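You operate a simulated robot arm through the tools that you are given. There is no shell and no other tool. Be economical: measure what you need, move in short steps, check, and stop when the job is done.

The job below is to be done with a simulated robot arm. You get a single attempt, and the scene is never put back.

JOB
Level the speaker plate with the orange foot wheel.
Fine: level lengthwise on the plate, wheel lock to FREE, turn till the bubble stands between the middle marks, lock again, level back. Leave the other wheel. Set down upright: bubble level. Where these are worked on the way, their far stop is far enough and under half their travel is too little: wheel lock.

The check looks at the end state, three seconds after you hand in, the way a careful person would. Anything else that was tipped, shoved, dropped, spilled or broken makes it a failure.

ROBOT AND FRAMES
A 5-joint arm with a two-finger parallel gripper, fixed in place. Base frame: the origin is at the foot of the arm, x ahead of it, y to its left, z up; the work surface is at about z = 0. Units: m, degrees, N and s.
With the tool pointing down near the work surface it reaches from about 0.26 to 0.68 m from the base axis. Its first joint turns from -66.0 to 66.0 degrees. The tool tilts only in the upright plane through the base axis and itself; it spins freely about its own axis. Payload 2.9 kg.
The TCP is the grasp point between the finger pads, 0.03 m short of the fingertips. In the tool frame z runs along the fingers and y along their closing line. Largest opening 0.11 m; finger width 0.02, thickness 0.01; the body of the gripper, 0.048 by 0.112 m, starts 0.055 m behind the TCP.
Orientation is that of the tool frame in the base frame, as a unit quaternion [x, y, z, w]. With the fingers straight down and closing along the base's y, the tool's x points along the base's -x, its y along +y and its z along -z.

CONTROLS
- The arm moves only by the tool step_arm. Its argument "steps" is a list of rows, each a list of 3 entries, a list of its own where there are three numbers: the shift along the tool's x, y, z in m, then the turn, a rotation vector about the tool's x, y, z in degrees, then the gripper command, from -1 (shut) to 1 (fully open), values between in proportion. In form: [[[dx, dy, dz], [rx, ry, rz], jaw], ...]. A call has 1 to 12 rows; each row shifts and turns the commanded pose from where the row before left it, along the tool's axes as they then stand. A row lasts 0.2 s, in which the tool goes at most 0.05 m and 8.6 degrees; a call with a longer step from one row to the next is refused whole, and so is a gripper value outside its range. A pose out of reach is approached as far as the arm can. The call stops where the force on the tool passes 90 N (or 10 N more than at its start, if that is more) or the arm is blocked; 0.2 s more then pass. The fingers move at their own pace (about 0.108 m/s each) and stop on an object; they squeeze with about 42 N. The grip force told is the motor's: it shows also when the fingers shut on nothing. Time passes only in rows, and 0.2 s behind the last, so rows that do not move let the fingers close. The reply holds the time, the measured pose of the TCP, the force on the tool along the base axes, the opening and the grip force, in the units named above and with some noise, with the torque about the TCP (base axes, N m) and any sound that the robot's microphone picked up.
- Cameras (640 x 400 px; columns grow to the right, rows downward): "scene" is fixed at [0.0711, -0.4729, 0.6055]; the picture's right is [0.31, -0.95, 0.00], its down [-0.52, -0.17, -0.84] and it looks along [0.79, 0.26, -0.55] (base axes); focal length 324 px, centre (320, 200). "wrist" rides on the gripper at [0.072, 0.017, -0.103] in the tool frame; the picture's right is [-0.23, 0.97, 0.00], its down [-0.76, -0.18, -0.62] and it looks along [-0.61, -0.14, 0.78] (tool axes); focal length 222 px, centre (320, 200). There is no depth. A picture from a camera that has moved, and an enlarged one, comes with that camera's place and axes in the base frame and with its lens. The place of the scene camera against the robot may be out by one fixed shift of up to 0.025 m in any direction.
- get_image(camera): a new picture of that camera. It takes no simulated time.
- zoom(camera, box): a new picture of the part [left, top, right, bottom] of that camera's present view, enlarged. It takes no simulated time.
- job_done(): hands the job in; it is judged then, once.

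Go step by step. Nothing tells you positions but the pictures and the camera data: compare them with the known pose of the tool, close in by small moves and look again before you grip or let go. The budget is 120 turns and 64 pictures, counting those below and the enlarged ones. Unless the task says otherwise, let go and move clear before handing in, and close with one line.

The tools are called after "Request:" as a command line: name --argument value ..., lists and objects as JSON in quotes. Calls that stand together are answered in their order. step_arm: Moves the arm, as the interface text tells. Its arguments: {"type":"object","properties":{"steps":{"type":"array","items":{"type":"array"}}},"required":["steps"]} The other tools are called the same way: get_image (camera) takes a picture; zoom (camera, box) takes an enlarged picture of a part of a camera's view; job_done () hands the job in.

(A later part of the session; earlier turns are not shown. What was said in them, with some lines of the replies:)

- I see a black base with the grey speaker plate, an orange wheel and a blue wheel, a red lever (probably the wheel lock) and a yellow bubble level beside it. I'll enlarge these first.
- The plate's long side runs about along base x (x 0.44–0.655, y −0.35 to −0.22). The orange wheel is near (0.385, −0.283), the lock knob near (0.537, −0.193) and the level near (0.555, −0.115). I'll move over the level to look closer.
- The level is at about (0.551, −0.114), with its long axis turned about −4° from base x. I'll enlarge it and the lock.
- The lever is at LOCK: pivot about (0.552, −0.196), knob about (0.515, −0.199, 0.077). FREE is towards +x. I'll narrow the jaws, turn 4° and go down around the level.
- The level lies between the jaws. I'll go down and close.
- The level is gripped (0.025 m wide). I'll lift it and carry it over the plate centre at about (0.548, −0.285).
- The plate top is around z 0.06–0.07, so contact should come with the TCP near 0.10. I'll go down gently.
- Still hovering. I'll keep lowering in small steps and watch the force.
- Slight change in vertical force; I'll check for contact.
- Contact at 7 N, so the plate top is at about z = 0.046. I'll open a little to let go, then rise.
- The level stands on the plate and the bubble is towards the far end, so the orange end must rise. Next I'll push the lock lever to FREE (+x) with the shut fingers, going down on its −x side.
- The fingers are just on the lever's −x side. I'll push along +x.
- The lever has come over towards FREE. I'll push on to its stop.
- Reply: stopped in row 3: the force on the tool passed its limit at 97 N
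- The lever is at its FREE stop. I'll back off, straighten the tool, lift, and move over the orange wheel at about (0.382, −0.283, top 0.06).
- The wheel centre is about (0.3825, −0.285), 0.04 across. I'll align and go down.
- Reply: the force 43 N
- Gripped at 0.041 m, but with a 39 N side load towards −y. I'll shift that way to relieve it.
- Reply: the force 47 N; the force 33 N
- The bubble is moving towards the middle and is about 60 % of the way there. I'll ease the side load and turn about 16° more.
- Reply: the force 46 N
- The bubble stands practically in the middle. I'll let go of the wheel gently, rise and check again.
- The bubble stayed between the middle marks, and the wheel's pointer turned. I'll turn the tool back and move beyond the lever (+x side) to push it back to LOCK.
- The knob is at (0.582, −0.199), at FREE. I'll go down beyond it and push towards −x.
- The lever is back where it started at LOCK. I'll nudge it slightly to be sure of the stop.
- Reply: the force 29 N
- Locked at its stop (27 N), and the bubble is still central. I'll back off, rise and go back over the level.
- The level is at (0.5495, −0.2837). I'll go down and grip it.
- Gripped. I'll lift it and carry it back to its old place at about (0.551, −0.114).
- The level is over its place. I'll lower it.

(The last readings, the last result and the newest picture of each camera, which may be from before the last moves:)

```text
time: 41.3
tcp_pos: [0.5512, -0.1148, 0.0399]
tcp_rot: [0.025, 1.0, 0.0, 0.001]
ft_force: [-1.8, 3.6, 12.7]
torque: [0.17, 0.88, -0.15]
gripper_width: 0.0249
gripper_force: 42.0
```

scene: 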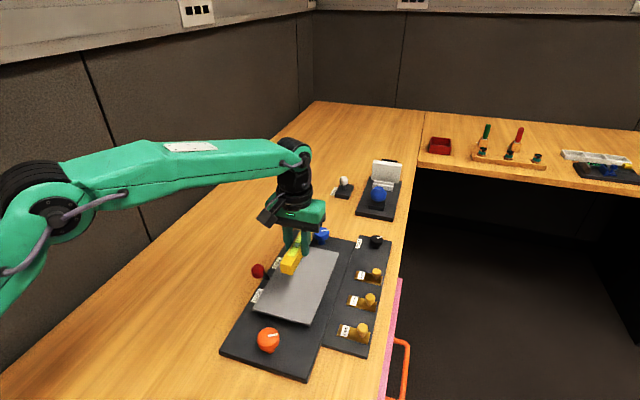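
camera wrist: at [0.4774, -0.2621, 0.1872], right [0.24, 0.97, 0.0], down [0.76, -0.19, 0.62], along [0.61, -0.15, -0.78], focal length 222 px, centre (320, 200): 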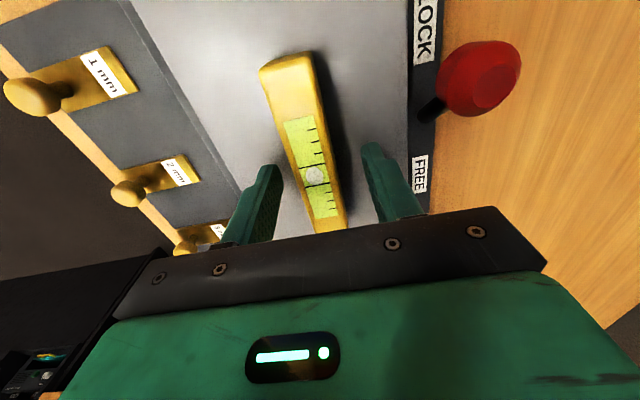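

The level touches the table with 13 N. I'll let go and rise.

Request:
step_arm --steps '[[[0, 0, 0], [0, 0, 0], -0.45], [[0, 0, 0], [0, 0, 0], -0.2], [[0, 0, 0], [0, 0, 0], 0.0], [[0, 0, 0], [0, 0, 0], 0.0], [[0, 0, -0.02], [0, 0, 0], 0.0], [[0, 0, -0.03], [0, 0, 0], 0.0], [[0, 0, -0.04], [0, 0, 0], 0.0], [[0, 0, -0.04], [0, 0, 0], 0.0], [[0.03, 0, -0.03], [0, 0, 0], 0.0], [[0.04, 0.03, -0.01], [0, 0, 0], 0.0], [[0.04, 0.03, 0], [0, 0, 0], 0.0]]'

Request:
get_image --camera "scene"

Request:
zoom --camera "scene" --box '[200, 220, 380, 380]'

Request:
get_image --camera "wrist"

```text
refused: row 10 steps farther than a row can; nothing moved
```

```text
25 pictures are left
```

scene: 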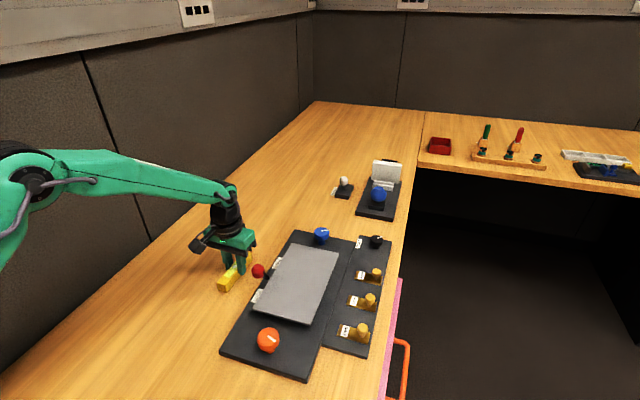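

```text
2.50 times, centred on (290, 300) of scene
camera zoom: at [0.0711, -0.4729, 0.6055], right [0.31, -0.95, 0.0], down [-0.52, -0.17, -0.84], along [0.79, 0.26, -0.55], focal length 811 px, centre (395, -50)
```

zoom: 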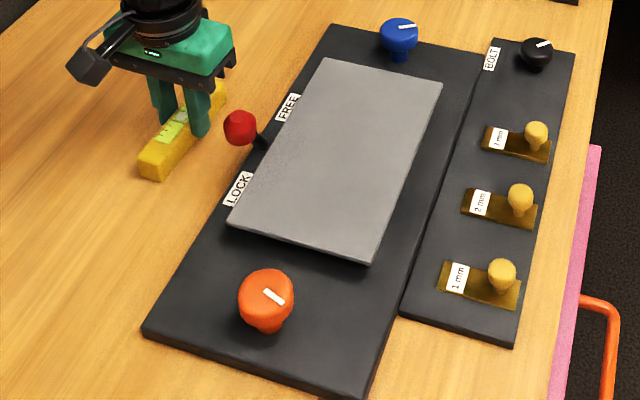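

```text
23 pictures are left
camera wrist: at [0.4792, -0.0923, 0.1432], right [0.28, 0.96, 0.0], down [0.75, -0.22, 0.63], along [0.6, -0.17, -0.78], focal length 222 px, centre (320, 200)
```

wrist: 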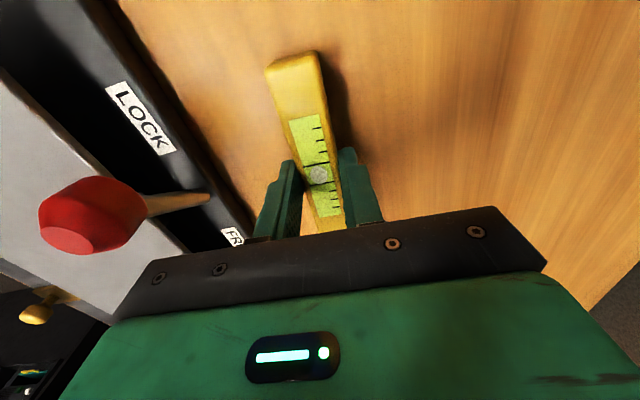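

That call was refused because one row was too long, and nothing moved. The level is flat on the table, so I'll repeat the release with shorter steps.

Request:
step_arm --steps '[[[0, 0, 0], [0, 0, 0], -0.45], [[0, 0, 0], [0, 0, 0], -0.2], [[0, 0, 0], [0, 0, 0], 0.0], [[0, 0, 0], [0, 0, 0], 0.0], [[0, 0, -0.02], [0, 0, 0], 0.0], [[0, 0, -0.03], [0, 0, 0], 0.0], [[0, 0, -0.04], [0, 0, 0], 0.0], [[0, 0, -0.04], [0, 0, 0], 0.0], [[0.03, 0, -0.03], [0, 0, 0], 0.0], [[0.03, 0.03, 0], [0, 0, 0], 0.0], [[0.03, 0.03, 0], [0, 0, 0], 0.0]]'

Request:
zoom --camera "scene" --box '[200, 220, 380, 380]'

Request:
get_image --camera "wrist"

```text
time: 43.7
tcp_pos: [0.4613, -0.0509, 0.2005]
tcp_rot: [0.025, 1.0, 0.0, 0.002]
ft_force: [0.6, -0.2, 0.0]
torque: [0.01, 0.05, 0.05]
gripper_width: 0.0549
gripper_force: 0.0
```

```text
2.50 times, centred on (290, 300) of scene
camera zoom: at [0.0711, -0.473, 0.6055], right [0.31, -0.95, 0.0], down [-0.52, -0.17, -0.84], along [0.79, 0.26, -0.55], focal length 811 px, centre (395, -50)
```

zoom: 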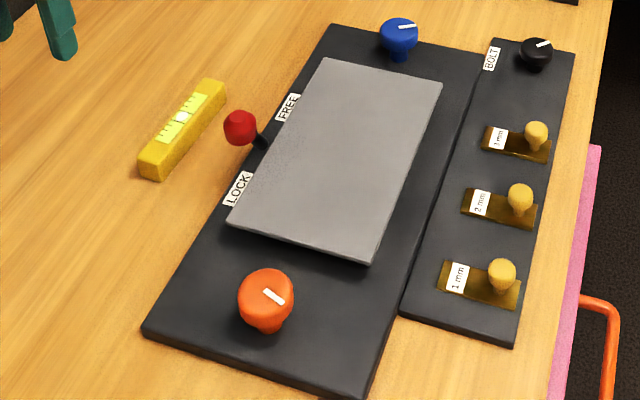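

```text
21 pictures are left
camera wrist: at [0.3889, -0.0295, 0.3055], right [0.28, 0.96, 0.0], down [0.75, -0.22, 0.62], along [0.6, -0.17, -0.78], focal length 222 px, centre (320, 200)
```

wrist: 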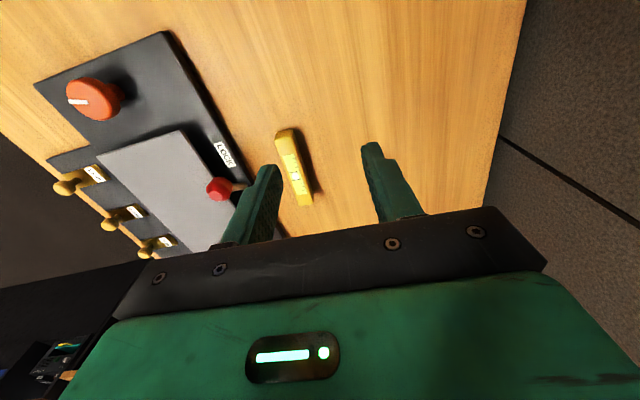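

The level is back upright in its place, the lever is at LOCK, the blue wheel is untouched, and the arm is clear. Handing in.

Request:
job_done

```text
The job is handed in.
```

The speaker plate is levelled lengthwise with the orange wheel: the bubble stood between the middle marks, the wheel is locked again, and the level is back upright where it was.
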